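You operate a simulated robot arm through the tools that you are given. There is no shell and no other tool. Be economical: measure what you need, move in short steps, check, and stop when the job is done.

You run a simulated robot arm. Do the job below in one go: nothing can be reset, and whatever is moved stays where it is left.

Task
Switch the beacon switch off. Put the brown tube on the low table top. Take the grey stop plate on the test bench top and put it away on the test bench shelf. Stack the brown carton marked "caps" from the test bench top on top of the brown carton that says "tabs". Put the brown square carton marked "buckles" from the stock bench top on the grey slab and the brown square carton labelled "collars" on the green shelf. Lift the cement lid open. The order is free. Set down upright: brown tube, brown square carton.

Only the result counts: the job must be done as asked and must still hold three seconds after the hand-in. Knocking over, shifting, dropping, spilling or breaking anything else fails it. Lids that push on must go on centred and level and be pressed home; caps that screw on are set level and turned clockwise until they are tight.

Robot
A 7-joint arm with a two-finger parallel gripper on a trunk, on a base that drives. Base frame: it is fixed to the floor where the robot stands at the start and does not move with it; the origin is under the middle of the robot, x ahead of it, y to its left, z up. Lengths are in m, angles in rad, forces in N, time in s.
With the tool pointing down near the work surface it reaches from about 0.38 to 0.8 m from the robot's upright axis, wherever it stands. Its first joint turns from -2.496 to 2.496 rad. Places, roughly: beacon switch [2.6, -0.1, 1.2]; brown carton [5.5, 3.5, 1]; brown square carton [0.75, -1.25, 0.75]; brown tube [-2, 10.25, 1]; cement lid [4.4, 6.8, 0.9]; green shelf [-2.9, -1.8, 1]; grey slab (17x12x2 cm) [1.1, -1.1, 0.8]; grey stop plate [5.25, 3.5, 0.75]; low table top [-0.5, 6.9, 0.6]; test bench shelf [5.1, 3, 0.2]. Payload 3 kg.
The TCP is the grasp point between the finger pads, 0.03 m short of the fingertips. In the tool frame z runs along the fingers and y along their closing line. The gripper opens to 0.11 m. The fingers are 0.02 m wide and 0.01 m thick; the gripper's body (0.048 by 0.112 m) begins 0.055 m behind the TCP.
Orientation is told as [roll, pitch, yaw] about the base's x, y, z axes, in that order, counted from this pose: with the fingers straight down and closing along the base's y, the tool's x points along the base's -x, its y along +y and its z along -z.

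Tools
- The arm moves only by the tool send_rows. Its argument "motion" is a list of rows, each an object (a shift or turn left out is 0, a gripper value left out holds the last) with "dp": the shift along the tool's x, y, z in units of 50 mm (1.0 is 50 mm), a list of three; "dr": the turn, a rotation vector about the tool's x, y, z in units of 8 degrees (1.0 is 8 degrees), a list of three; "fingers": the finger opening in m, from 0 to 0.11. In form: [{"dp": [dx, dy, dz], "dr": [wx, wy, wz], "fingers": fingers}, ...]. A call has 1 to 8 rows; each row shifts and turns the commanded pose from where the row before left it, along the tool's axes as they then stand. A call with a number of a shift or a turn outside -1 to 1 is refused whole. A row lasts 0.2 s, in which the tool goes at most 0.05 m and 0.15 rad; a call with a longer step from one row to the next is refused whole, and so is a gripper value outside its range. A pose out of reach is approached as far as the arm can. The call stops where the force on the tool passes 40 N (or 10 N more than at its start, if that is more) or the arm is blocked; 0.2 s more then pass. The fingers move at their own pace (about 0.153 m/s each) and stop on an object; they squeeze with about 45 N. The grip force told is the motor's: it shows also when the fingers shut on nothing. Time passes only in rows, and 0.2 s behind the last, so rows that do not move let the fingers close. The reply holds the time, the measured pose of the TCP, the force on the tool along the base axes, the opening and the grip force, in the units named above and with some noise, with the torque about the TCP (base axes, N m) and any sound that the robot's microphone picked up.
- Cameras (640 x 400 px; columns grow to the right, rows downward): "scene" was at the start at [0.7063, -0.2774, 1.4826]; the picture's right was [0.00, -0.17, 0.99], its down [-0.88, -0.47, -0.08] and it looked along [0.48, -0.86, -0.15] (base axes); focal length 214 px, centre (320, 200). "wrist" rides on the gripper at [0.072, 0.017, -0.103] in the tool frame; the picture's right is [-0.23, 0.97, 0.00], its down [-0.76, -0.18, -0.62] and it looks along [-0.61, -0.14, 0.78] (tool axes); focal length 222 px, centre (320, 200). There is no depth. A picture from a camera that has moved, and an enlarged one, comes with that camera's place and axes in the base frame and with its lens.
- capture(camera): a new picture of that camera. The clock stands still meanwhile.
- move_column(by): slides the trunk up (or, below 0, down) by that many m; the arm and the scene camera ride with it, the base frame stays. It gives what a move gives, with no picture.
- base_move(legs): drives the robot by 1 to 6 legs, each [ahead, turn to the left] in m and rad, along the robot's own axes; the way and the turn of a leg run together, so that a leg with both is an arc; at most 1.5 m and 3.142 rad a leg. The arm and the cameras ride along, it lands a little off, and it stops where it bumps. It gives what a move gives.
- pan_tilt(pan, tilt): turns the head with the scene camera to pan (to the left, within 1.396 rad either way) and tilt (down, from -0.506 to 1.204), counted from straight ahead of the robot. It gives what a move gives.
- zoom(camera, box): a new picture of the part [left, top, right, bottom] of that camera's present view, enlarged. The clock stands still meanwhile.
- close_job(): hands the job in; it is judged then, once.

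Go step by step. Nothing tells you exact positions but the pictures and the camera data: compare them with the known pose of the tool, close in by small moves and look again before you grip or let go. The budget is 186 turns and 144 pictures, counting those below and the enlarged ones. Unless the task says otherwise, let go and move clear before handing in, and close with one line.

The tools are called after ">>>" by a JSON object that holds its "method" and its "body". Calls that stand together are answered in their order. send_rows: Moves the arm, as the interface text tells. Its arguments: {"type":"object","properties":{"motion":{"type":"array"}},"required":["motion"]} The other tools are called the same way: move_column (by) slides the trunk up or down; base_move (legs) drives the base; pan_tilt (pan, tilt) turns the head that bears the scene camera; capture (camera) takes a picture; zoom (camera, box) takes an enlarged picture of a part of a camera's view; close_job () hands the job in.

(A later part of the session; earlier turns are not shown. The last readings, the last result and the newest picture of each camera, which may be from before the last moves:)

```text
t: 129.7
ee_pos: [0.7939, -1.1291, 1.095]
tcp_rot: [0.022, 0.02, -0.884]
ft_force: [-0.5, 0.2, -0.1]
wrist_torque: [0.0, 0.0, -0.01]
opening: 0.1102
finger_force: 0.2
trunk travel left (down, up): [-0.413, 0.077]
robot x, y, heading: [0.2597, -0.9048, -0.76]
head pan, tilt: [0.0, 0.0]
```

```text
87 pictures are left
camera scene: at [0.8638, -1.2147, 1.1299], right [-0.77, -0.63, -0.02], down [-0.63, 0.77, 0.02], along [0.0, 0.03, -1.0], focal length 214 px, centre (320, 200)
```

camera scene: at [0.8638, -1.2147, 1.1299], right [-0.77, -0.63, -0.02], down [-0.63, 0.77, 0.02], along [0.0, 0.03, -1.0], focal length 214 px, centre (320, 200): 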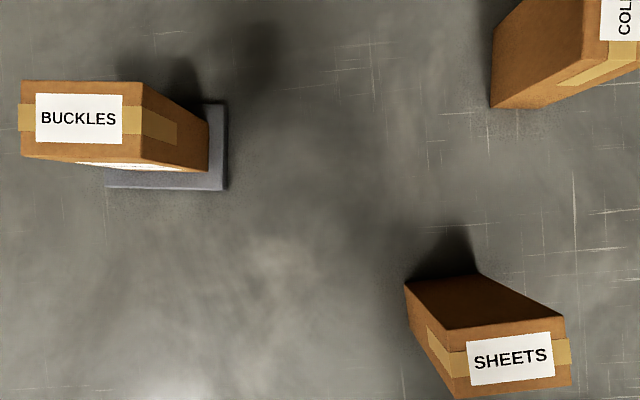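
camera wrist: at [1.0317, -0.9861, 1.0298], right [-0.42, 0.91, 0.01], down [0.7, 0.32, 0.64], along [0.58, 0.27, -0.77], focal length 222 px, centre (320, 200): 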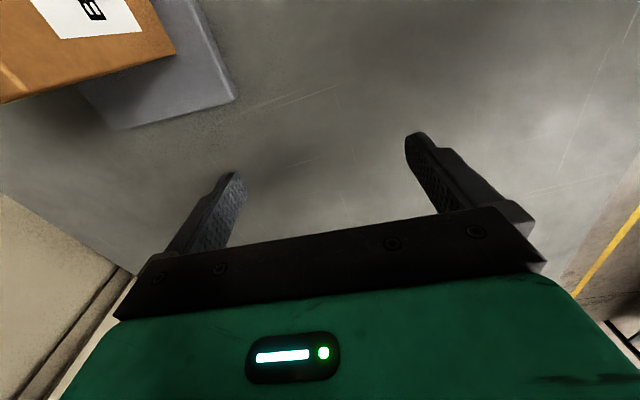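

>>> {"method": "send_rows", "body": {"motion": [{"dp": [-0.337, -0.81, 0.2]}, {"dp": [-0.337, -0.81, 0.2]}, {"dp": [-0.337, -0.81, 0.2]}, {"dp": [-0.337, -0.81, 0.2]}, {"dp": [-0.337, -0.81, 0.2]}, {"dp": [-0.337, -0.81, 0.2]}, {"dp": [-0.337, -0.81, 0.2]}, {}]}}

>>> {"method": "capture", "body": {"camera": "scene"}}

```text
t: 131.5
ee_pos: [0.65, -1.3979, 1.0179]
tcp_rot: [0.021, 0.023, -0.884]
ft_force: [0.0, -1.1, 0.3]
wrist_torque: [0.0, 0.01, 0.0]
opening: 0.11
finger_force: 0.0
trunk travel left (down, up): [-0.413, 0.077]
robot x, y, heading: [0.2616, -0.9059, -0.757]
head pan, tilt: [0.0, 0.0]
```

```text
86 pictures are left
camera scene: at [0.7194, -1.4825, 1.0532], right [-0.77, -0.63, -0.02], down [-0.63, 0.77, 0.02], along [0.0, 0.03, -1.0], focal length 214 px, centre (320, 200)
```

scene: 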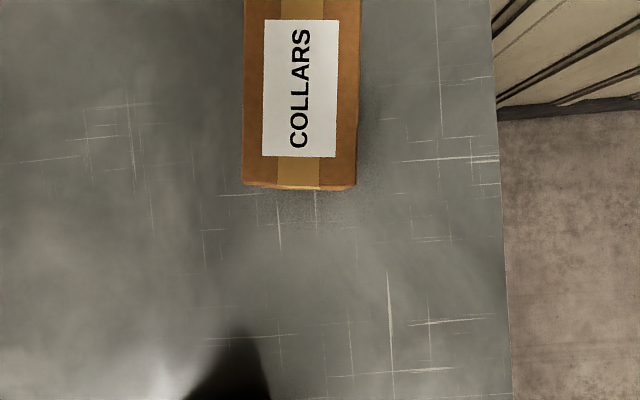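

Collars is clear: centre at about (0.770,-1.522). I'll move the base a little closer, slide over it low and descend.

>>> {"method": "base_move", "body": {"legs": [[0.035, 0]]}}

>>> {"method": "send_rows", "body": {"motion": [{"dp": [-0.6, 0.05, 0.2]}, {"dp": [-0.6, 0.05, 0.2]}, {"dp": [-0.6, 0.05, 0.2]}, {"dp": [-0.6, 0.05, 0.2]}]}}

>>> {"method": "capture", "body": {"camera": "wrist"}}

```text
t: 132.4
ee_pos: [0.6741, -1.42, 1.0178]
tcp_rot: [0.022, 0.021, -0.882]
ft_force: [0.1, 0.0, 0.0]
wrist_torque: [-0.04, -0.01, 0.01]
opening: 0.1101
finger_force: 0.0
trunk travel left (down, up): [-0.413, 0.077]
robot x, y, heading: [0.2888, -0.9282, -0.761]
head pan, tilt: [0.0, 0.0]
```

```text
t: 133.6
ee_pos: [0.7967, -1.5367, 0.8955]
tcp_rot: [0.014, 0.131, -0.88]
ft_force: [4.5, 0.3, -20.2]
wrist_torque: [0.35, 0.74, 0.1]
opening: 0.1097
finger_force: 0.1
trunk travel left (down, up): [-0.413, 0.077]
robot x, y, heading: [0.2844, -0.9229, -0.763]
head pan, tilt: [0.0, 0.0]
stopped in row 4: the arm was blocked; the commanded pose is now the measured one
```

```text
85 pictures are left
camera wrist: at [0.7713, -1.4822, 1.0057], right [0.9, 0.44, -0.02], down [0.39, -0.76, 0.52], along [0.22, -0.47, -0.86], focal length 222 px, centre (320, 200)
```

wrist: 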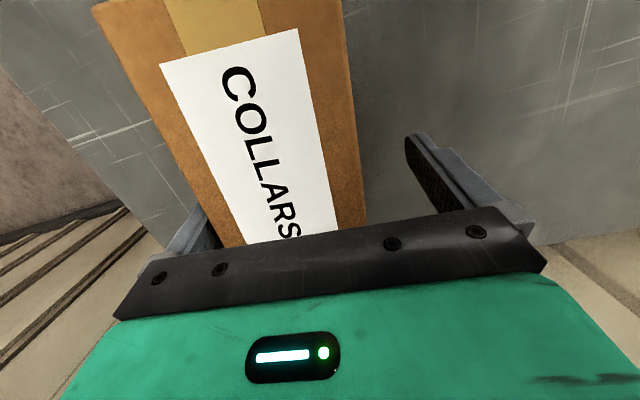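

The hand is around Collars already, slightly pitched. I'll close here and check the grip.

>>> {"method": "send_rows", "body": {"motion": [{"fingers": 0.0}, {}, {}, {}]}}

>>> {"method": "send_rows", "body": {"motion": [{"dp": [0.1, 0, -0.1]}, {"dp": [0.1, 0, -0.1]}]}}

```text
t: 134.0
ee_pos: [0.7582, -1.4975, 0.9412]
tcp_rot: [0.021, 0.085, -0.879]
ft_force: [1.3, -3.0, 2.8]
wrist_torque: [0.3, 0.16, -0.01]
opening: 0.0679
finger_force: 44.8
trunk travel left (down, up): [-0.413, 0.077]
robot x, y, heading: [0.2855, -0.9259, -0.763]
head pan, tilt: [0.0, 0.0]
stopped in row 1: the force on the tool passed its limit at 51 N (the readings are from after the stop); the commanded pose is now the measured one
```

```text
t: 134.6
ee_pos: [0.754, -1.493, 0.9386]
tcp_rot: [0.021, 0.103, -0.88]
ft_force: [0.0, -0.7, -5.2]
wrist_torque: [0.06, 0.01, -0.01]
opening: 0.0678
finger_force: 44.9
trunk travel left (down, up): [-0.413, 0.077]
robot x, y, heading: [0.2906, -0.9259, -0.763]
head pan, tilt: [0.0, 0.0]
```

>>> {"method": "pan_tilt", "body": {"pan": 0, "tilt": 0.3}}

>>> {"method": "capture", "body": {"camera": "wrist"}}

>>> {"method": "capture", "body": {"camera": "scene"}}

```text
t: 135.4
ee_pos: [0.7539, -1.4932, 0.9411]
tcp_rot: [0.021, 0.1, -0.88]
ft_force: [0.6, -0.1, -6.0]
wrist_torque: [0.02, 0.02, -0.01]
opening: 0.0677
finger_force: 44.9
trunk travel left (down, up): [-0.413, 0.077]
robot x, y, heading: [0.2862, -0.9251, -0.761]
head pan, tilt: [0.0, 0.3]
```

```text
84 pictures are left
camera wrist: at [0.7252, -1.4353, 1.0491], right [0.9, 0.44, 0.0], down [0.38, -0.75, 0.54], along [0.24, -0.48, -0.84], focal length 222 px, centre (320, 200)
```

wrist: 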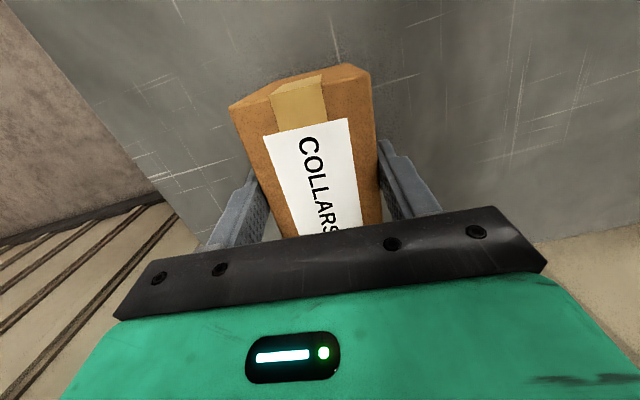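

```text
83 pictures are left
camera scene: at [0.8081, -1.5584, 0.9669], right [-0.77, -0.64, -0.02], down [-0.59, 0.71, 0.39], along [-0.23, 0.31, -0.92], focal length 214 px, centre (320, 200)
```

scene: 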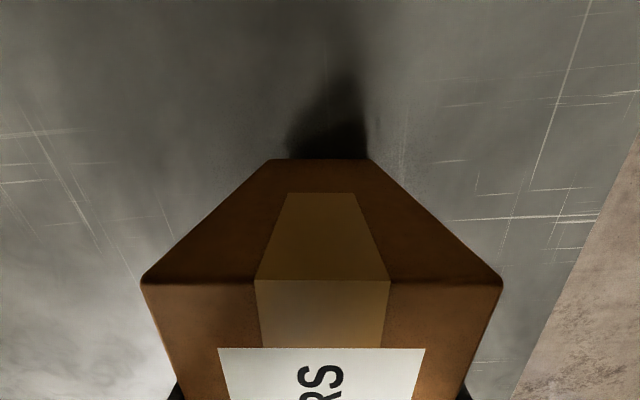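

Collars is held and lifted. I'll retreat gently back and up.

>>> {"method": "send_rows", "body": {"motion": [{"dp": [0.2, 0, -0.1]}, {"dp": [0.4, 0, -0.15]}, {"dp": [0.5, 0, -0.2]}, {"dp": [0.5, 0, -0.3]}, {"dp": [0.5, 0, -0.4]}, {"dp": [0.3, 0, -0.5]}, {"dp": [0.1, 0, -0.5]}, {"dp": [0, 0, -0.3]}]}}

>>> {"method": "send_rows", "body": {"motion": [{"dp": [0, 0, -0.2], "dr": [0, -0.2, 0]}, {"dp": [0, 0, -0.4], "dr": [0, -0.3, 0]}, {"dp": [0, 0, -0.5], "dr": [-0.1, -0.2, 0]}, {"dp": [0, 0, -0.5]}, {"dp": [0, 0, -0.2]}, {}]}}

>>> {"method": "capture", "body": {"camera": "wrist"}}

```text
t: 136.1
ee_pos: [0.7026, -1.4411, 0.9894]
tcp_rot: [0.023, 0.067, -0.884]
ft_force: [-1.8, -1.4, 0.4]
wrist_torque: [0.05, -0.01, 0.0]
opening: 0.0674
finger_force: 45.1
trunk travel left (down, up): [-0.413, 0.077]
robot x, y, heading: [0.2883, -0.9213, -0.765]
head pan, tilt: [0.0, 0.3]
stopped in row 3: the force on the tool passed its limit at 95 N (the readings are from after the stop); the commanded pose is now the measured one
```

```text
t: 137.5
ee_pos: [0.7093, -1.4509, 1.0548]
tcp_rot: [0.037, 0.01, -0.881]
ft_force: [0.2, 0.5, -5.7]
wrist_torque: [0.0, 0.01, -0.02]
opening: 0.0678
finger_force: 45.1
trunk travel left (down, up): [-0.413, 0.077]
robot x, y, heading: [0.2803, -0.9203, -0.761]
head pan, tilt: [0.0, 0.3]
```

```text
82 pictures are left
camera wrist: at [0.6739, -1.3857, 1.1569], right [0.9, 0.44, 0.03], down [0.33, -0.72, 0.61], along [0.29, -0.54, -0.79], focal length 222 px, centre (320, 200)
```

wrist: 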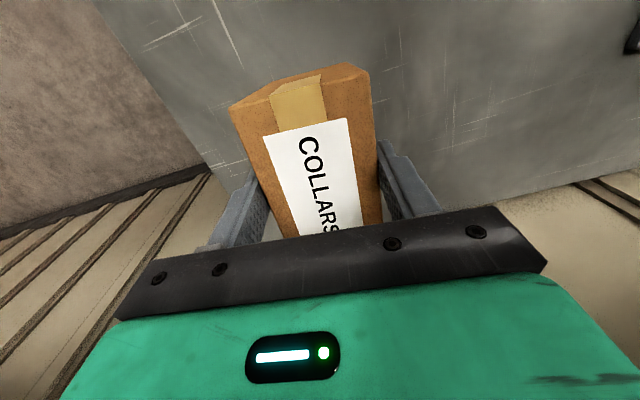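

Collars is secure. Since the green shelf is a cubby, I'll set the box on the open bench front and regrasp it with a forward-pitched tool. Moving there now.

>>> {"method": "send_rows", "body": {"motion": [{"dp": [0.3, 0.28, 0]}, {"dp": [0.6, 0.565, 0]}, {"dp": [0.65, 0.62, 0]}, {"dp": [0.65, 0.62, 0]}, {"dp": [0.65, 0.62, 0]}, {"dp": [0.65, 0.62, 0]}, {"dp": [0.65, 0.62, 0]}, {"dp": [0.65, 0.62, 0]}]}}

>>> {"method": "send_rows", "body": {"motion": [{"dp": [0.65, 0.62, 0]}, {"dp": [0.4, 0.35, 0]}, {"dr": [0.15, -0.07, 0]}, {}]}}

>>> {"method": "pan_tilt", "body": {"pan": 0, "tilt": 0.0}}

>>> {"method": "capture", "body": {"camera": "scene"}}

>>> {"method": "capture", "body": {"camera": "wrist"}}

```text
t: 139.3
ee_pos: [0.7407, -1.1243, 1.0664]
tcp_rot: [0.036, -0.016, -0.885]
ft_force: [-1.4, -1.0, -6.2]
wrist_torque: [0.04, 0.0, 0.01]
opening: 0.0677
finger_force: 45.2
trunk travel left (down, up): [-0.413, 0.077]
robot x, y, heading: [0.2861, -0.9223, -0.763]
head pan, tilt: [0.0, 0.3]
```

```text
t: 140.3
ee_pos: [0.7436, -1.054, 1.0664]
tcp_rot: [0.015, -0.025, -0.884]
ft_force: [0.2, 0.6, -6.6]
wrist_torque: [0.07, 0.04, 0.02]
opening: 0.0678
finger_force: 44.9
trunk travel left (down, up): [-0.413, 0.077]
robot x, y, heading: [0.2843, -0.9207, -0.757]
head pan, tilt: [0.0, 0.3]
```

```text
t: 141.1
ee_pos: [0.7427, -1.0544, 1.0671]
tcp_rot: [0.016, -0.024, -0.884]
ft_force: [0.2, 0.5, -5.5]
wrist_torque: [0.02, 0.04, -0.01]
opening: 0.0677
finger_force: 44.9
trunk travel left (down, up): [-0.413, 0.077]
robot x, y, heading: [0.2842, -0.9237, -0.763]
head pan, tilt: [0.0, 0.0]
```

```text
81 pictures are left
camera scene: at [0.8126, -1.1379, 1.1093], right [-0.77, -0.63, -0.02], down [-0.63, 0.77, -0.02], along [0.03, -0.01, -1.0], focal length 214 px, centre (320, 200)
```

scene: 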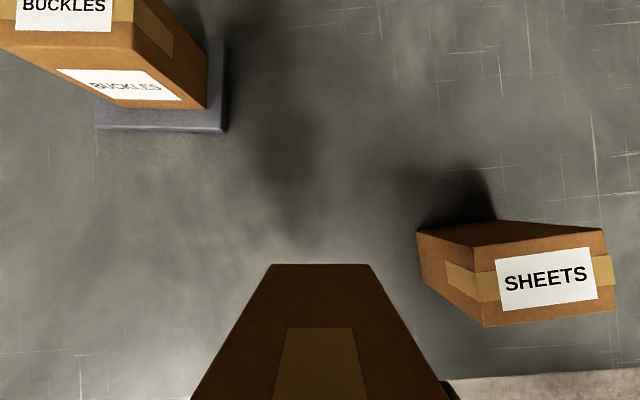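

```text
80 pictures are left
camera wrist: at [0.7073, -0.9858, 1.1682], right [0.9, 0.44, 0.02], down [0.33, -0.7, 0.64], along [0.3, -0.57, -0.77], focal length 222 px, centre (320, 200)
```

wrist: 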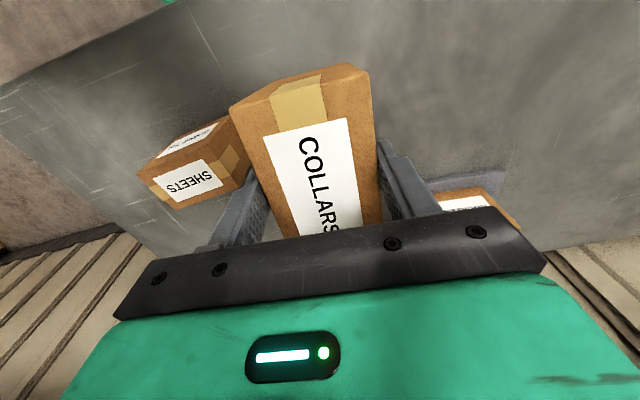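

>>> {"method": "send_rows", "body": {"motion": [{"dr": [0.1, 0.45, 0]}, {"dr": [0, 0.45, 0]}, {"dp": [0, 0, 0.4]}, {"dp": [0, 0, 0.7]}, {"dp": [0, 0, 0.7]}, {"dp": [0, 0, 0.5]}, {"dp": [0, 0, 0.3]}, {}]}}

>>> {"method": "send_rows", "body": {"motion": [{"dp": [0, 0, 0.08]}, {"dp": [0, 0, 0.08]}, {"dp": [0, 0, 0.08]}]}}

>>> {"method": "capture", "body": {"camera": "scene"}}

```text
t: 142.9
ee_pos: [0.7348, -1.0451, 0.9389]
tcp_rot: [0.001, 0.102, -0.883]
ft_force: [0.6, 0.2, -5.6]
wrist_torque: [0.0, -0.01, 0.02]
opening: 0.0679
finger_force: 45.0
trunk travel left (down, up): [-0.413, 0.077]
robot x, y, heading: [0.2836, -0.9239, -0.759]
head pan, tilt: [0.0, 0.0]
```

```text
t: 143.7
ee_pos: [0.7335, -1.0423, 0.9298]
tcp_rot: [0.002, 0.098, -0.885]
ft_force: [-2.9, 0.9, 37.4]
wrist_torque: [-0.65, 1.1, -0.27]
opening: 0.068
finger_force: 45.3
trunk travel left (down, up): [-0.413, 0.077]
robot x, y, heading: [0.2862, -0.9217, -0.764]
head pan, tilt: [0.0, 0.0]
```

```text
79 pictures are left
camera scene: at [0.8067, -1.129, 0.9578], right [-0.77, -0.63, 0.0], down [-0.63, 0.77, 0.1], along [-0.06, 0.08, -1.0], focal length 214 px, centre (320, 200)
```

scene: 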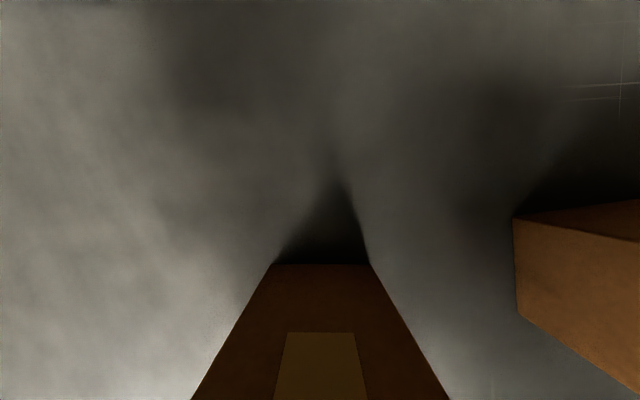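

>>> {"method": "send_rows", "body": {"motion": [{"dp": [0, 0, -0.1]}, {"fingers": 0.11}, {}, {"dp": [0.05, 0, -0.6]}, {"dp": [0.1, 0, -0.9]}, {"dp": [0.1, 0, -0.9]}, {"dr": [0, -0.7, 0]}]}}

>>> {"method": "capture", "body": {"camera": "wrist"}}

>>> {"method": "capture", "body": {"camera": "scene"}}

```text
t: 145.3
ee_pos: [0.7341, -1.0433, 1.0531]
tcp_rot: [-0.002, 0.004, -0.882]
ft_force: [-0.2, -0.9, 0.0]
wrist_torque: [0.03, -0.02, -0.01]
opening: 0.1101
finger_force: 0.0
trunk travel left (down, up): [-0.413, 0.077]
robot x, y, heading: [0.2862, -0.9221, -0.761]
head pan, tilt: [0.0, 0.0]
```

```text
78 pictures are left
camera wrist: at [0.7009, -0.9764, 1.1557], right [0.9, 0.44, 0.0], down [0.35, -0.7, 0.62], along [0.27, -0.56, -0.78], focal length 222 px, centre (320, 200)
```

wrist: 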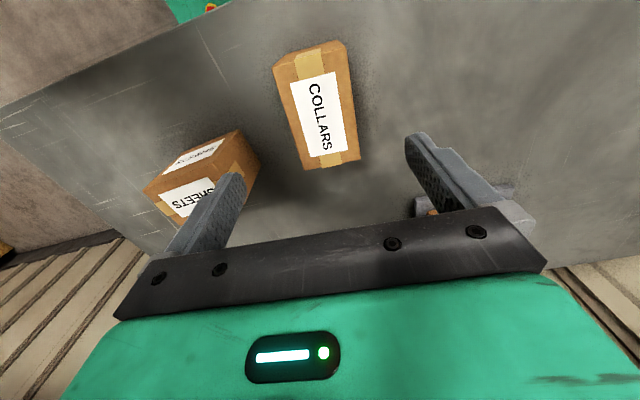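

```text
77 pictures are left
camera scene: at [0.8045, -1.1278, 1.0919], right [-0.77, -0.63, 0.0], down [-0.63, 0.77, 0.0], along [0.0, 0.0, -1.0], focal length 214 px, centre (320, 200)
```

scene: 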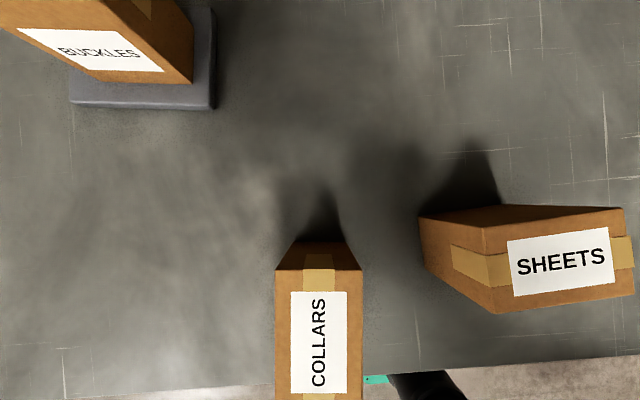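

Collars stands upright at (0.734,-1.041). I'll back the base 0.2 m and pitch the tool 60° forward for the regrasp.

>>> {"method": "base_move", "body": {"legs": [[-0.2, 0]]}}

>>> {"method": "send_rows", "body": {"motion": [{"dr": [0, -0.94, 0]}, {"dr": [0, -0.94, 0]}, {"dr": [0, -0.94, 0]}, {"dr": [0, -0.94, 0]}, {"dr": [0, -0.94, 0]}, {"dr": [0, -0.94, 0]}, {"dr": [0, -0.94, 0]}, {"dr": [0, -0.94, 0]}]}}

>>> {"method": "pan_tilt", "body": {"pan": 0, "tilt": 0.3}}

>>> {"method": "capture", "body": {"camera": "scene"}}

```text
t: 147.0
ee_pos: [0.5864, -0.902, 1.0537]
tcp_rot: [0.002, 0.003, -0.884]
ft_force: [0.3, 0.5, 0.1]
wrist_torque: [0.01, 0.0, 0.0]
opening: 0.1097
finger_force: 0.1
trunk travel left (down, up): [-0.413, 0.077]
robot x, y, heading: [0.1377, -0.7801, -0.765]
head pan, tilt: [0.0, 0.0]
```

```text
t: 148.8
ee_pos: [0.6082, -0.902, 1.0753]
tcp_rot: [0.002, -0.719, -0.886]
ft_force: [0.5, -0.1, 0.4]
wrist_torque: [0.04, -0.03, 0.07]
opening: 0.1101
finger_force: 0.0
out of reach, approached as far as the arm can: row 5, 6, 7, 8
trunk travel left (down, up): [-0.413, 0.077]
robot x, y, heading: [0.1346, -0.779, -0.76]
head pan, tilt: [0.0, 0.0]
```

```text
t: 149.6
ee_pos: [0.6088, -0.901, 1.075]
tcp_rot: [0.001, -0.72, -0.888]
ft_force: [-0.3, -0.7, 0.0]
wrist_torque: [0.0, -0.01, 0.01]
opening: 0.11
finger_force: 0.0
trunk travel left (down, up): [-0.413, 0.077]
robot x, y, heading: [0.1383, -0.7803, -0.767]
head pan, tilt: [0.0, 0.3]
```

```text
76 pictures are left
camera scene: at [0.6328, -0.9298, 1.1555], right [-0.77, -0.63, 0.0], down [-0.58, 0.71, -0.41], along [0.26, -0.31, -0.91], focal length 214 px, centre (320, 200)
```

scene: 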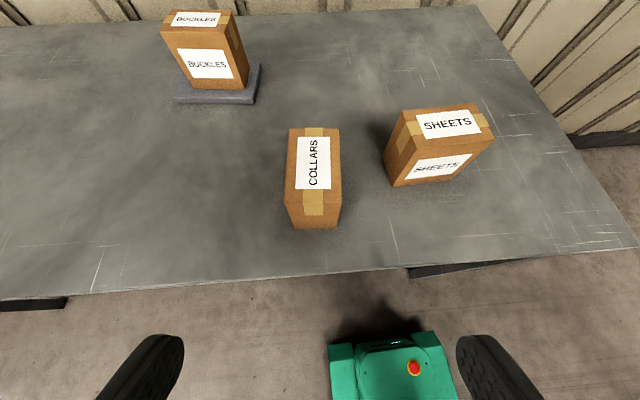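

>>> {"method": "send_rows", "body": {"motion": [{"dp": [0.488, 0.13, 0.695]}, {"dp": [0.488, 0.13, 0.695]}, {"dp": [0.488, 0.13, 0.695]}, {"dp": [0.488, 0.13, 0.695]}, {}]}}

>>> {"method": "capture", "body": {"camera": "wrist"}}

```text
t: 150.8
ee_pos: [0.6426, -0.8971, 0.9049]
tcp_rot: [0.0, -0.719, -0.888]
ft_force: [0.2, 0.0, 0.0]
wrist_torque: [0.02, 0.01, 0.0]
opening: 0.1101
finger_force: 0.1
trunk travel left (down, up): [-0.413, 0.077]
robot x, y, heading: [0.1381, -0.7826, -0.77]
head pan, tilt: [0.0, 0.3]
```

```text
75 pictures are left
camera wrist: at [0.5765, -0.7912, 0.9338], right [0.86, 0.48, 0.15], down [-0.04, -0.24, 0.97], along [0.51, -0.84, -0.19], focal length 222 px, centre (320, 200)
```

wrist: 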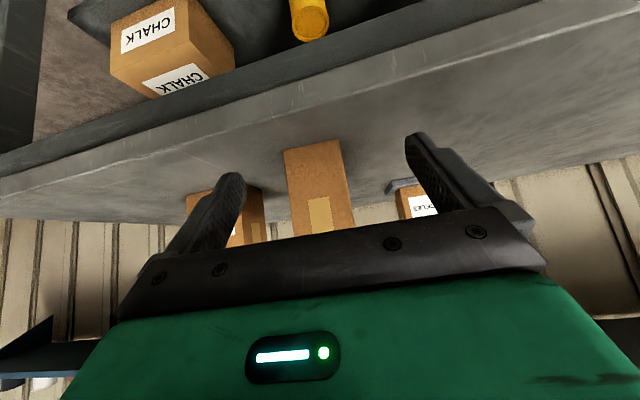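

The box is centred between the fingers at this 41° pitch, which is enough for the cubby. I'll advance to the grasp.

>>> {"method": "send_rows", "body": {"motion": [{"dp": [-0.407, -0.105, 0.556]}, {"dp": [-0.407, -0.105, 0.556]}, {"dp": [-0.407, -0.105, 0.556]}, {"dp": [-0.3, -0.08, 0.42]}, {}]}}

>>> {"method": "capture", "body": {"camera": "wrist"}}

>>> {"method": "capture", "body": {"camera": "scene"}}

```text
t: 152.0
ee_pos: [0.7057, -1.0084, 0.8768]
tcp_rot: [0.002, -0.718, -0.885]
ft_force: [-0.5, 0.5, -1.3]
wrist_torque: [-0.01, 0.0, 0.04]
opening: 0.1101
finger_force: 0.1
trunk travel left (down, up): [-0.413, 0.077]
robot x, y, heading: [0.136, -0.7799, -0.76]
head pan, tilt: [0.0, 0.3]
```

```text
74 pictures are left
camera wrist: at [0.6401, -0.9022, 0.9054], right [0.86, 0.48, 0.15], down [-0.04, -0.24, 0.97], along [0.51, -0.84, -0.19], focal length 222 px, centre (320, 200)
```

wrist: 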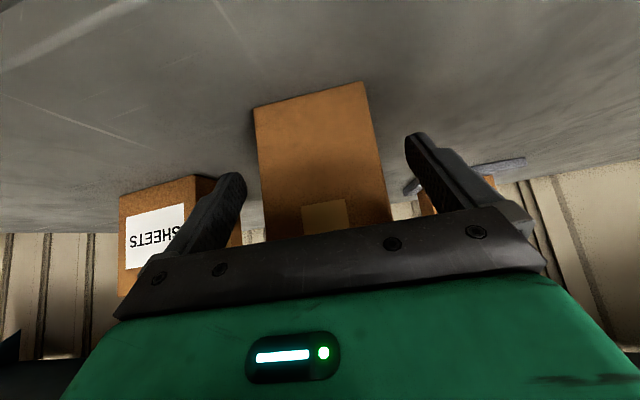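

```text
73 pictures are left
camera scene: at [0.7296, -1.0369, 0.9573], right [-0.77, -0.63, 0.0], down [-0.58, 0.71, -0.41], along [0.26, -0.31, -0.91], focal length 214 px, centre (320, 200)
```

scene: 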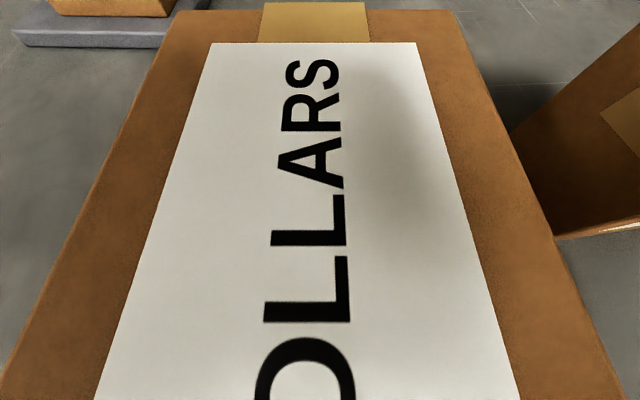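

>>> {"method": "send_rows", "body": {"motion": [{"fingers": 0.0}, {}, {}, {}, {"dp": [-0.07, 0, -0.075]}, {"dp": [-0.1, 0, -0.11]}, {"dp": [-0.13, 0, -0.15]}]}}

>>> {"method": "send_rows", "body": {"motion": [{"dp": [-0.13, 0, -0.15]}, {"dp": [-0.2, 0, -0.23]}, {"dp": [-0.25, 0, -0.3]}, {"dp": [-0.25, 0, -0.3]}, {"dp": [-0.2, 0, -0.23]}, {"dp": [-0.1, 0, -0.1]}, {}]}}

>>> {"method": "capture", "body": {"camera": "wrist"}}

```text
t: 153.6
ee_pos: [0.7048, -1.0081, 0.8993]
tcp_rot: [0.002, -0.72, -0.888]
ft_force: [0.1, -0.2, -6.3]
wrist_torque: [0.24, 0.21, 0.0]
opening: 0.068
finger_force: 45.5
trunk travel left (down, up): [-0.413, 0.077]
robot x, y, heading: [0.1394, -0.784, -0.765]
head pan, tilt: [0.0, 0.3]
```

```text
t: 155.2
ee_pos: [0.7046, -1.0083, 0.9861]
tcp_rot: [0.003, -0.719, -0.885]
ft_force: [0.6, 0.1, -5.5]
wrist_torque: [0.2, 0.2, 0.01]
opening: 0.0681
finger_force: 45.2
trunk travel left (down, up): [-0.413, 0.077]
robot x, y, heading: [0.1411, -0.7796, -0.765]
head pan, tilt: [0.0, 0.3]
```

```text
72 pictures are left
camera wrist: at [0.6403, -0.9023, 1.0148], right [0.86, 0.48, 0.15], down [-0.04, -0.24, 0.97], along [0.51, -0.84, -0.19], focal length 222 px, centre (320, 200)
```

wrist: 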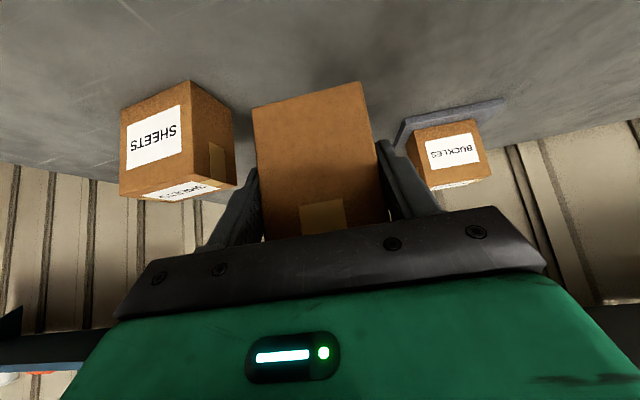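

Collars is held. I'll raise it and drive toward the green cubby shelf.

>>> {"method": "send_rows", "body": {"motion": [{"dp": [-0.2, 0, -0.23]}, {"dp": [-0.4, 0, -0.45]}, {"dp": [-0.5, 0, -0.57]}, {"dp": [-0.5, 0, -0.57]}, {"dp": [-0.3, 0, -0.34]}, {"dp": [-0.1, 0, -0.11]}]}}

>>> {"method": "base_move", "body": {"legs": [[0, -2.273], [1.0, 0], [0.65, 0], [0, 0.661]]}}

>>> {"method": "pan_tilt", "body": {"pan": 0, "tilt": -0.4}}

>>> {"method": "capture", "body": {"camera": "scene"}}

```text
t: 156.6
ee_pos: [0.7055, -1.0096, 1.1387]
tcp_rot: [0.002, -0.72, -0.887]
ft_force: [0.3, 1.0, -5.5]
wrist_torque: [0.24, 0.17, -0.05]
opening: 0.0676
finger_force: 44.2
trunk travel left (down, up): [-0.413, 0.077]
robot x, y, heading: [0.1403, -0.7822, -0.769]
head pan, tilt: [0.0, 0.3]
```

```text
t: 161.0
ee_pos: [-0.2126, -1.2842, 1.1386]
tcp_rot: [0.005, -0.716, -2.68]
ft_force: [-1.2, 1.7, -5.4]
wrist_torque: [0.03, -0.29, 0.09]
opening: 0.0678
finger_force: 46.0
trunk travel left (down, up): [-0.413, 0.077]
robot x, y, heading: [0.1796, -0.8429, -2.583]
head pan, tilt: [0.0, 0.3]
stopped in leg 1: the robot was blocked; the commanded pose is now the measured one
```

```text
t: 162.1
ee_pos: [-0.2124, -1.2872, 1.1379]
tcp_rot: [0.002, -0.716, -2.681]
ft_force: [0.2, 0.5, -6.3]
wrist_torque: [0.11, -0.26, 0.0]
opening: 0.068
finger_force: 45.3
trunk travel left (down, up): [-0.413, 0.077]
robot x, y, heading: [0.1782, -0.8412, -2.591]
head pan, tilt: [0.0, -0.4]
```

```text
71 pictures are left
camera scene: at [-0.2746, -1.3177, 1.2743], right [-0.45, 0.89, 0.0], down [0.39, 0.19, -0.9], along [-0.8, -0.4, -0.44], focal length 214 px, centre (320, 200)
```

scene: 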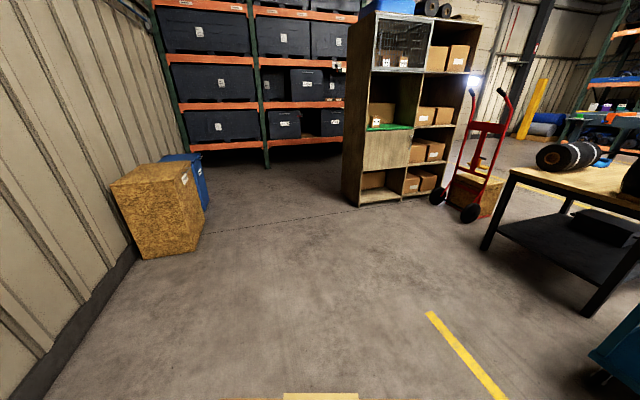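

I now have an upright view of the cubby. I'll zoom in on the green cell.

>>> {"method": "zoom", "body": {"camera": "scene", "box": [330, 60, 490, 210]}}

```text
2.67 times, centred on (410, 135) of scene
camera zoom: at [-0.2746, -1.3177, 1.2743], right [-0.45, 0.89, 0.0], down [0.39, 0.19, -0.9], along [-0.8, -0.4, -0.44], focal length 572 px, centre (80, 373)
```

zoom: 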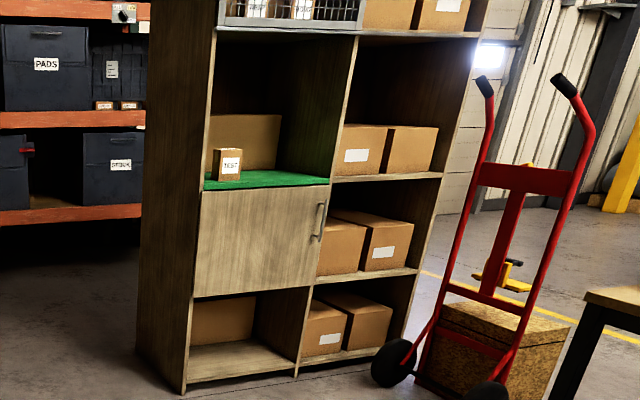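

The green floor is at z≈0.925 with its front edge from (-2.62,-1.94) to (-3.06,-1.50), facing (+,+), and the cell is tall. I'll drive to within about a metre and look again.

>>> {"method": "base_move", "body": {"legs": [[0, -0.33], [1.1, 0], [0.9, 0], [0, 0.45]]}}

>>> {"method": "capture", "body": {"camera": "scene"}}

```text
t: 174.5
ee_pos: [-2.1003, -1.7906, 1.1379]
tcp_rot: [-0.001, -0.717, -2.554]
ft_force: [0.0, -1.0, -5.5]
wrist_torque: [0.14, -0.29, -0.03]
opening: 0.0679
finger_force: 45.0
trunk travel left (down, up): [-0.413, 0.077]
robot x, y, heading: [-1.7769, -1.289, -2.455]
head pan, tilt: [0.0, -0.4]
```

```text
69 pictures are left
camera scene: at [-2.159, -1.8292, 1.2742], right [-0.56, 0.83, 0.0], down [0.37, 0.24, -0.9], along [-0.75, -0.5, -0.44], focal length 214 px, centre (320, 200)
```

scene: 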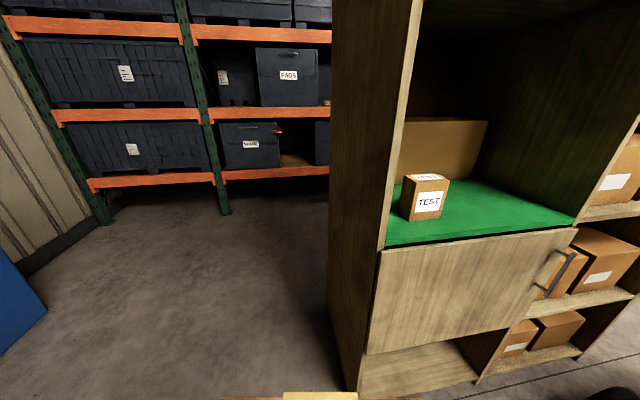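

I'll pre-orient the hand for the cubby's normal, then drive to the standing spot.

>>> {"method": "send_rows", "body": {"motion": [{"dr": [-0.3, 0, -0.34]}, {"dr": [-0.6, 0, -0.69]}, {"dr": [-0.6, 0, -0.69]}, {"dr": [-0.6, 0, -0.69]}, {"dr": [-0.6, 0, -0.69]}, {"dr": [-0.6, 0, -0.69]}, {"dr": [-0.24, 0, -0.27]}, {"dp": [0.3, -0.15, -0.26]}]}}

>>> {"method": "send_rows", "body": {"motion": [{"dp": [0.455, -0.22, -0.397]}, {"dp": [0.455, -0.22, -0.397]}, {"dp": [0.15, -0.07, -0.13]}, {}]}}

>>> {"method": "base_move", "body": {"legs": [[0, -0.554], [0.4, 0]]}}

>>> {"method": "capture", "body": {"camera": "scene"}}

```text
t: 176.3
ee_pos: [-2.1039, -1.7695, 1.1395]
tcp_rot: [0.001, -0.715, -1.798]
ft_force: [0.3, -0.6, -5.2]
wrist_torque: [0.31, -0.05, -0.02]
opening: 0.0678
finger_force: 44.5
trunk travel left (down, up): [-0.413, 0.077]
robot x, y, heading: [-1.7781, -1.289, -2.459]
head pan, tilt: [0.0, -0.4]
```

```text
t: 177.3
ee_pos: [-2.1133, -1.6957, 1.137]
tcp_rot: [0.0, -0.719, -1.804]
ft_force: [-0.6, 0.8, -6.8]
wrist_torque: [0.29, -0.09, 0.03]
opening: 0.068
finger_force: 45.6
trunk travel left (down, up): [-0.413, 0.077]
robot x, y, heading: [-1.7785, -1.2878, -2.454]
head pan, tilt: [0.0, -0.4]
```

```text
t: 181.3
ee_pos: [-2.6673, -1.5075, 1.1386]
tcp_rot: [0.001, -0.718, -2.359]
ft_force: [-0.4, 0.3, -6.1]
wrist_torque: [0.2, -0.2, -0.01]
opening: 0.0679
finger_force: 44.8
trunk travel left (down, up): [-0.413, 0.077]
robot x, y, heading: [-2.1682, -1.3411, -3.014]
head pan, tilt: [0.0, -0.4]
```

```text
68 pictures are left
camera scene: at [-2.7175, -1.556, 1.2738], right [-0.71, 0.71, 0.0], down [0.31, 0.31, -0.9], along [-0.64, -0.64, -0.44], focal length 214 px, centre (320, 200)
```

scene: 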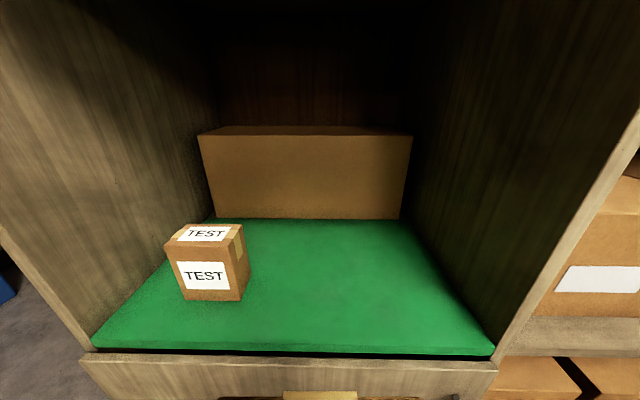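

Excellent view: the right half of the green cell is free. I'll drive the last 14 cm, lower and insert.

>>> {"method": "base_move", "body": {"legs": [[0.14, 0]]}}

>>> {"method": "send_rows", "body": {"motion": [{"dp": [0.2, 0, 0.23]}, {"dp": [0.4, 0, 0.45]}, {"dp": [0.4, 0, 0.45]}, {"dp": [0.3, 0, 0.34]}, {}]}}

>>> {"method": "send_rows", "body": {"motion": [{"dp": [-0.25, 0, 0.22]}, {"dp": [-0.5, 0, 0.44]}, {"dp": [-0.5, 0, 0.44]}, {"dp": [-0.5, 0, 0.44]}, {"dp": [-0.5, 0, 0.44]}, {"dp": [-0.5, 0, 0.44]}, {"dp": [-0.5, 0, 0.44]}, {"dp": [-0.25, 0, 0.22]}]}}

>>> {"method": "capture", "body": {"camera": "wrist"}}

```text
t: 182.7
ee_pos: [-2.8073, -1.5255, 1.1396]
tcp_rot: [0.001, -0.718, -2.355]
ft_force: [-0.4, -0.7, -5.6]
wrist_torque: [0.25, -0.21, -0.01]
opening: 0.0677
finger_force: 44.8
trunk travel left (down, up): [-0.413, 0.077]
robot x, y, heading: [-2.3087, -1.3594, -3.011]
head pan, tilt: [0.0, -0.4]
```

```text
t: 183.8
ee_pos: [-2.8079, -1.5228, 1.0411]
tcp_rot: [0.001, -0.719, -2.356]
ft_force: [0.7, 0.0, -5.6]
wrist_torque: [0.22, -0.2, 0.01]
opening: 0.068
finger_force: 45.2
trunk travel left (down, up): [-0.413, 0.077]
robot x, y, heading: [-2.3123, -1.3572, -3.009]
head pan, tilt: [0.0, -0.4]
```

```text
t: 185.7
ee_pos: [-2.9731, -1.6893, 1.04]
tcp_rot: [0.002, -0.718, -2.359]
ft_force: [0.2, -0.1, -5.6]
wrist_torque: [0.19, -0.19, -0.02]
opening: 0.0679
finger_force: 44.9
trunk travel left (down, up): [-0.413, 0.077]
robot x, y, heading: [-2.3119, -1.361, -3.015]
head pan, tilt: [0.0, -0.4]
```

```text
67 pictures are left
camera wrist: at [-2.8751, -1.6142, 1.069], right [0.57, -0.81, 0.15], down [-0.24, 0.01, 0.97], along [-0.79, -0.59, -0.19], focal length 222 px, centre (320, 200)
```

wrist: 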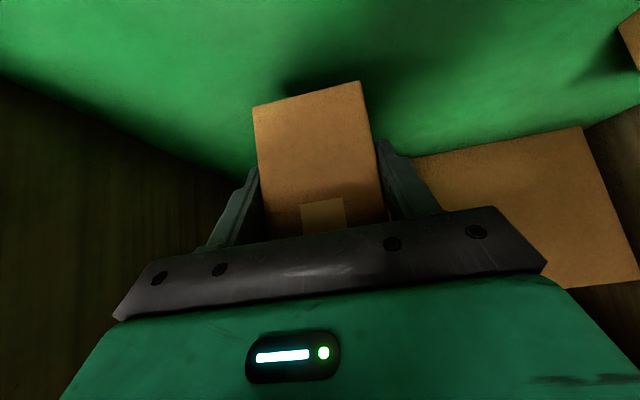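

>>> {"method": "send_rows", "body": {"motion": [{"dp": [0.13, 0, 0.15]}, {"dp": [0.2, 0, 0.226]}, {"dp": [0.2, 0, 0.226]}, {"dp": [0.033, 0, 0.038]}, {"dp": [0.033, 0, 0.038]}]}}

>>> {"method": "send_rows", "body": {"motion": [{"dp": [0.033, 0, 0.038]}, {"dp": [0.033, 0, 0.038]}]}}

```text
t: 186.8
ee_pos: [-2.9721, -1.6899, 0.9977]
tcp_rot: [-0.001, -0.724, -2.356]
ft_force: [-2.9, 3.1, 38.2]
wrist_torque: [-0.28, 0.15, 0.18]
opening: 0.0681
finger_force: 44.8
trunk travel left (down, up): [-0.413, 0.077]
robot x, y, heading: [-2.3079, -1.36, -3.01]
head pan, tilt: [0.0, -0.4]
```

```text
t: 187.4
ee_pos: [-2.9699, -1.69, 0.9918]
tcp_rot: [0.001, -0.719, -2.357]
ft_force: [1.5, -0.2, 37.7]
wrist_torque: [0.11, 0.35, -0.27]
opening: 0.0674
finger_force: 44.8
trunk travel left (down, up): [-0.413, 0.077]
robot x, y, heading: [-2.31, -1.3593, -3.009]
head pan, tilt: [0.0, -0.4]
```

Resting on the shelf. I'll release and withdraw straight back.

>>> {"method": "send_rows", "body": {"motion": [{"dp": [-0.04, 0, -0.05]}, {"fingers": 0.11}, {}, {"dp": [0.3, 0, -0.27]}, {"dp": [0.6, 0, -0.53]}, {"dp": [0.6, 0, -0.53]}, {"dp": [0.6, 0, -0.53]}, {"dp": [0.6, 0, -0.53]}]}}

>>> {"method": "capture", "body": {"camera": "scene"}}

```text
t: 189.2
ee_pos: [-2.8414, -1.5644, 0.9944]
tcp_rot: [0.001, -0.717, -2.357]
ft_force: [-0.3, -0.7, -0.1]
wrist_torque: [0.01, -0.01, -0.05]
opening: 0.1102
finger_force: 0.1
trunk travel left (down, up): [-0.413, 0.077]
robot x, y, heading: [-2.3086, -1.3576, -3.012]
head pan, tilt: [0.0, -0.4]
```

```text
66 pictures are left
camera scene: at [-2.8905, -1.6126, 1.1288], right [-0.71, 0.71, 0.0], down [0.31, 0.31, -0.9], along [-0.63, -0.64, -0.44], focal length 214 px, centre (320, 200)
```

scene: 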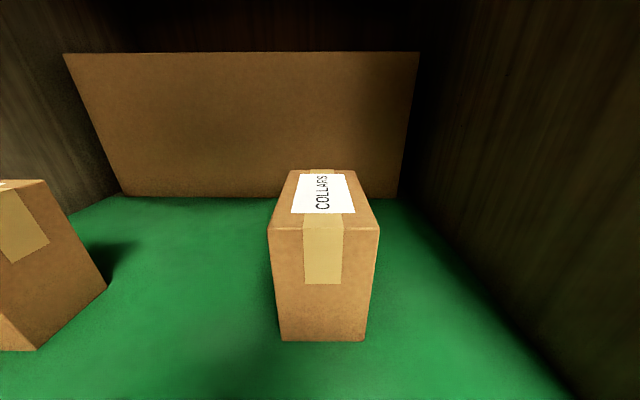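

Collars is placed. I'll retract and level the hand, then head for the beacon switch.

>>> {"method": "send_rows", "body": {"motion": [{"dp": [0.3, 0, -0.8]}, {"dp": [0, 0, -0.9]}, {"dp": [0, 0, -0.9]}, {"dr": [0, 1, 0]}, {"dr": [0, 1, 0]}, {"dr": [0, 1, 0]}, {"dr": [0, 1, 0]}, {"dr": [0, 1, 0]}]}}

>>> {"method": "base_move", "body": {"legs": [[-0.5, 0], [0, -2.866], [0.9, 0], [0.84, 0], [0, 0.2]]}}

```text
t: 191.1
ee_pos: [-2.8035, -1.4893, 1.0932]
tcp_rot: [0.002, -0.019, -2.356]
ft_force: [0.2, -0.1, 0.7]
wrist_torque: [-0.01, 0.03, 0.0]
opening: 0.1098
finger_force: 0.1
out of reach, approached as far as the arm can: row 2, 3
trunk travel left (down, up): [-0.413, 0.077]
robot x, y, heading: [-2.3092, -1.36, -3.015]
head pan, tilt: [0.0, -0.4]
```

```text
t: 199.0
ee_pos: [-1.5978, -0.8171, 1.0955]
tcp_rot: [0.004, -0.019, 1.707]
ft_force: [2.1, -0.9, -0.1]
wrist_torque: [0.07, 0.09, 0.02]
opening: 0.11
finger_force: 0.0
trunk travel left (down, up): [-0.413, 0.077]
robot x, y, heading: [-1.874, -1.2505, 1.018]
head pan, tilt: [0.0, -0.4]
stopped in leg 2: the robot was blocked; the commanded pose is now the measured one
```

>>> {"method": "pan_tilt", "body": {"pan": 0.5, "tilt": -0.3}}

>>> {"method": "capture", "body": {"camera": "scene"}}

```text
t: 199.9
ee_pos: [-1.5994, -0.816, 1.0948]
tcp_rot: [0.003, -0.019, 1.707]
ft_force: [0.5, 1.0, -0.3]
wrist_torque: [0.01, 0.0, 0.0]
opening: 0.1102
finger_force: 0.0
trunk travel left (down, up): [-0.413, 0.077]
robot x, y, heading: [-1.872, -1.2427, 1.015]
head pan, tilt: [0.499, -0.3]
```

```text
65 pictures are left
camera scene: at [-1.6541, -0.6871, 1.1577], right [0.87, 0.13, -0.48], down [-0.01, -0.96, -0.28], along [-0.5, 0.25, -0.83], focal length 214 px, centre (320, 200)
```

scene: 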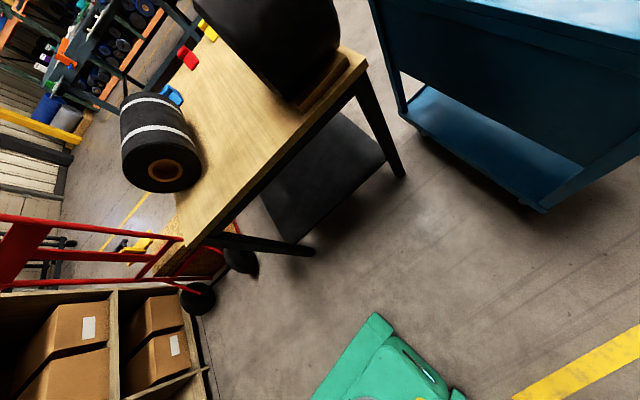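

I'll back away from the cart and then finish the turn.

>>> {"method": "base_move", "body": {"legs": [[-0.25, 0], [0, -0.75], [0.9, 0], [0.9, 0]]}}

```text
t: 212.5
ee_pos: [0.2258, -0.804, 1.0947]
tcp_rot: [0.002, -0.018, 0.983]
ft_force: [-0.3, 0.2, 0.6]
wrist_torque: [-0.02, 0.01, -0.02]
opening: 0.1101
finger_force: 0.0
trunk travel left (down, up): [-0.413, 0.077]
robot x, y, heading: [-0.2627, -0.951, 0.295]
head pan, tilt: [0.499, -0.3]
```

>>> {"method": "base_move", "body": {"legs": [[0, 0.407], [1.2, 0], [1.2, 0], [0, -1.487]]}}

>>> {"method": "pan_tilt", "body": {"pan": 0, "tilt": -0.5}}

>>> {"method": "capture", "body": {"camera": "scene"}}

```text
t: 229.3
ee_pos: [1.9295, 0.2675, 1.0952]
tcp_rot: [0.001, -0.019, -0.103]
ft_force: [0.7, -0.2, -1.1]
wrist_torque: [-0.01, 0.06, -0.02]
opening: 0.1101
finger_force: 0.1
trunk travel left (down, up): [-0.413, 0.077]
robot x, y, heading: [1.613, 0.6789, -0.787]
head pan, tilt: [0.499, -0.3]
```

```text
t: 230.3
ee_pos: [1.93, 0.2692, 1.0958]
tcp_rot: [0.001, -0.021, -0.104]
ft_force: [-0.3, 0.2, -0.3]
wrist_torque: [-0.01, 0.01, 0.01]
opening: 0.1097
finger_force: 0.1
trunk travel left (down, up): [-0.413, 0.077]
robot x, y, heading: [1.6135, 0.6737, -0.79]
head pan, tilt: [0.0, -0.499]
```

```text
64 pictures are left
camera scene: at [2.0791, 0.2539, 1.1608], right [-0.1, -0.99, 0.0], down [-0.86, 0.09, -0.5], along [0.49, -0.05, -0.87], focal length 214 px, centre (320, 200)
```

scene: 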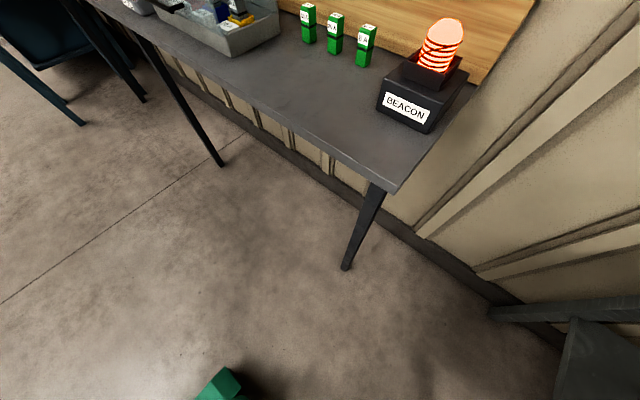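

>>> {"method": "zoom", "body": {"camera": "scene", "box": [280, 0, 490, 140]}}

```text
2.86 times, centred on (385, 70) of scene
camera zoom: at [2.0791, 0.2539, 1.1608], right [-0.1, -0.99, 0.0], down [-0.86, 0.09, -0.5], along [0.49, -0.05, -0.87], focal length 613 px, centre (134, 571)
```

zoom: 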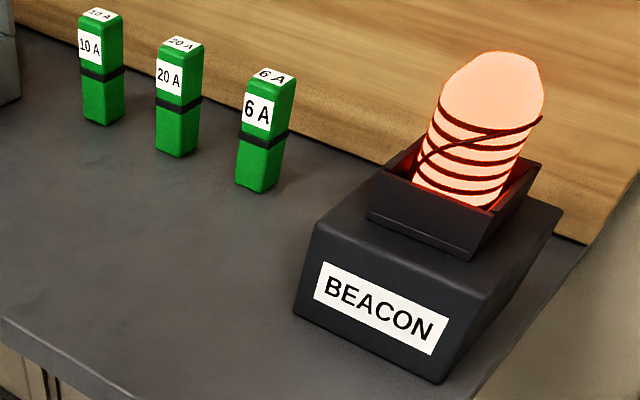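

The beacon box has a lit lever-like lamp in a bezel. I'll turn the hand square to the wall and take a second view to triangulate.

>>> {"method": "send_rows", "body": {"motion": [{"dr": [0, 0, 0.97]}, {"dr": [0, 0, 0.97]}, {"dr": [0, 0, 0.97]}, {"dr": [0, 0, 0.97]}, {"dr": [0, 0.15, 0.97]}, {"dp": [-0.3, 0, -0.8]}, {"dp": [-0.3, 0, -0.8]}, {"dp": [-0.3, 0, -0.8]}]}}

>>> {"method": "capture", "body": {"camera": "scene"}}

```text
t: 232.1
ee_pos: [1.9634, 0.2349, 1.2153]
tcp_rot: [0.013, 0.007, -0.779]
ft_force: [-0.6, -0.7, 0.1]
wrist_torque: [0.04, -0.03, 0.02]
opening: 0.1101
finger_force: 0.1
trunk travel left (down, up): [-0.413, 0.077]
robot x, y, heading: [1.6138, 0.6772, -0.788]
head pan, tilt: [0.0, -0.499]
```

```text
62 pictures are left
camera scene: at [2.0701, 0.1295, 1.2768], right [-0.7, -0.71, -0.01], down [-0.62, 0.62, -0.47], along [0.34, -0.33, -0.88], focal length 214 px, centre (320, 200)
```

scene: 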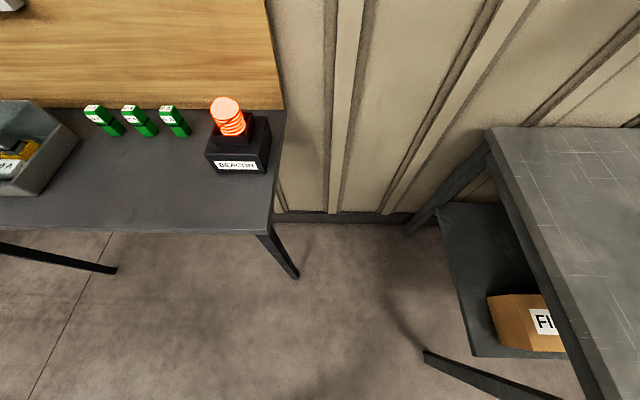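

>>> {"method": "zoom", "body": {"camera": "scene", "box": [190, 80, 290, 190]}}

```text
3.64 times, centred on (240, 135) of scene
camera zoom: at [2.0701, 0.1295, 1.2768], right [-0.7, -0.71, -0.01], down [-0.62, 0.62, -0.47], along [0.34, -0.33, -0.88], focal length 780 px, centre (611, 436)
```

zoom: 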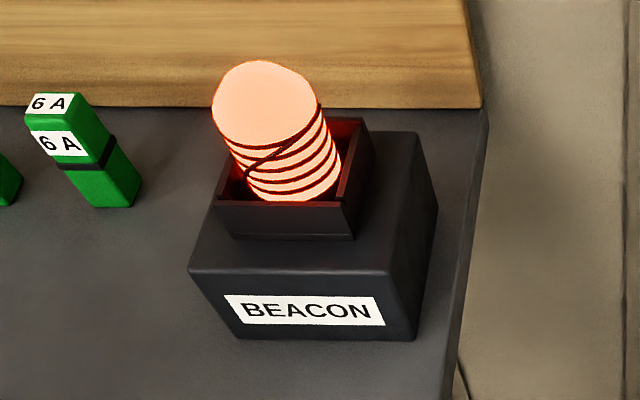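

The beacon looks like an illuminated spring push-button, with its top centre at about (2.457,0.012,0.995). I'll drive closer, turn the hand sideways so the camera clears the wall, and close the fingers.

>>> {"method": "base_move", "body": {"legs": [[0.36, 0]]}}

>>> {"method": "send_rows", "body": {"motion": [{"dr": [0, 0, -0.94], "fingers": 0.0}, {"dr": [0, 0, -0.94]}, {"dr": [0, 0, -0.94]}, {"dr": [0, 0, -0.94]}, {"dr": [0, 0, -0.94]}, {"dr": [0, 0, -0.94]}, {"dr": [0, 0, -0.94]}, {"dr": [0, 0, -0.94]}]}}

>>> {"method": "send_rows", "body": {"motion": [{"dr": [0, 0, -0.94]}, {"dr": [0, 0, -0.94]}, {"dr": [0, 0, -0.94]}, {"dr": [0, 0, -0.94]}, {}]}}

>>> {"method": "pan_tilt", "body": {"pan": -0.4, "tilt": 0.3}}

>>> {"method": "capture", "body": {"camera": "scene"}}

```text
t: 234.4
ee_pos: [2.2218, -0.0265, 1.2156]
tcp_rot: [0.011, 0.006, -0.785]
ft_force: [0.3, 0.6, 1.1]
wrist_torque: [0.0, -0.02, 0.0]
opening: 0.1101
finger_force: 0.1
trunk travel left (down, up): [-0.413, 0.077]
robot x, y, heading: [1.874, 0.4188, -0.79]
head pan, tilt: [0.0, -0.499]
```

```text
t: 236.2
ee_pos: [2.2216, -0.0266, 1.2167]
tcp_rot: [0.012, -0.007, 0.268]
ft_force: [0.4, -0.3, -0.8]
wrist_torque: [-0.02, 0.07, 0.02]
opening: 0.0
finger_force: 38.2
trunk travel left (down, up): [-0.413, 0.077]
robot x, y, heading: [1.8721, 0.4191, -0.784]
head pan, tilt: [0.0, -0.499]
```

```text
t: 237.4
ee_pos: [2.2207, -0.026, 1.2166]
tcp_rot: [0.008, -0.011, 0.793]
ft_force: [0.0, 0.0, 0.0]
wrist_torque: [0.01, -0.01, 0.01]
opening: 0.0
finger_force: 37.8
trunk travel left (down, up): [-0.413, 0.077]
robot x, y, heading: [1.8795, 0.4183, -0.793]
head pan, tilt: [0.0, -0.499]
```

```text
t: 238.5
ee_pos: [2.2206, -0.0272, 1.2158]
tcp_rot: [0.007, -0.011, 0.791]
ft_force: [-0.2, 0.6, -0.2]
wrist_torque: [0.01, 0.03, -0.03]
opening: 0.0
finger_force: 37.9
trunk travel left (down, up): [-0.413, 0.077]
robot x, y, heading: [1.8773, 0.4166, -0.789]
head pan, tilt: [-0.4, 0.3]
```

```text
60 pictures are left
camera scene: at [2.3051, 0.0071, 1.2592], right [0.65, -0.65, 0.38], down [-0.75, -0.6, 0.26], along [0.06, -0.46, -0.89], focal length 214 px, centre (320, 200)
```

scene: 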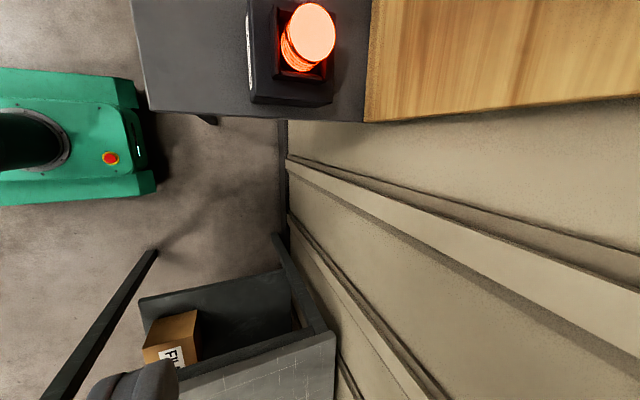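

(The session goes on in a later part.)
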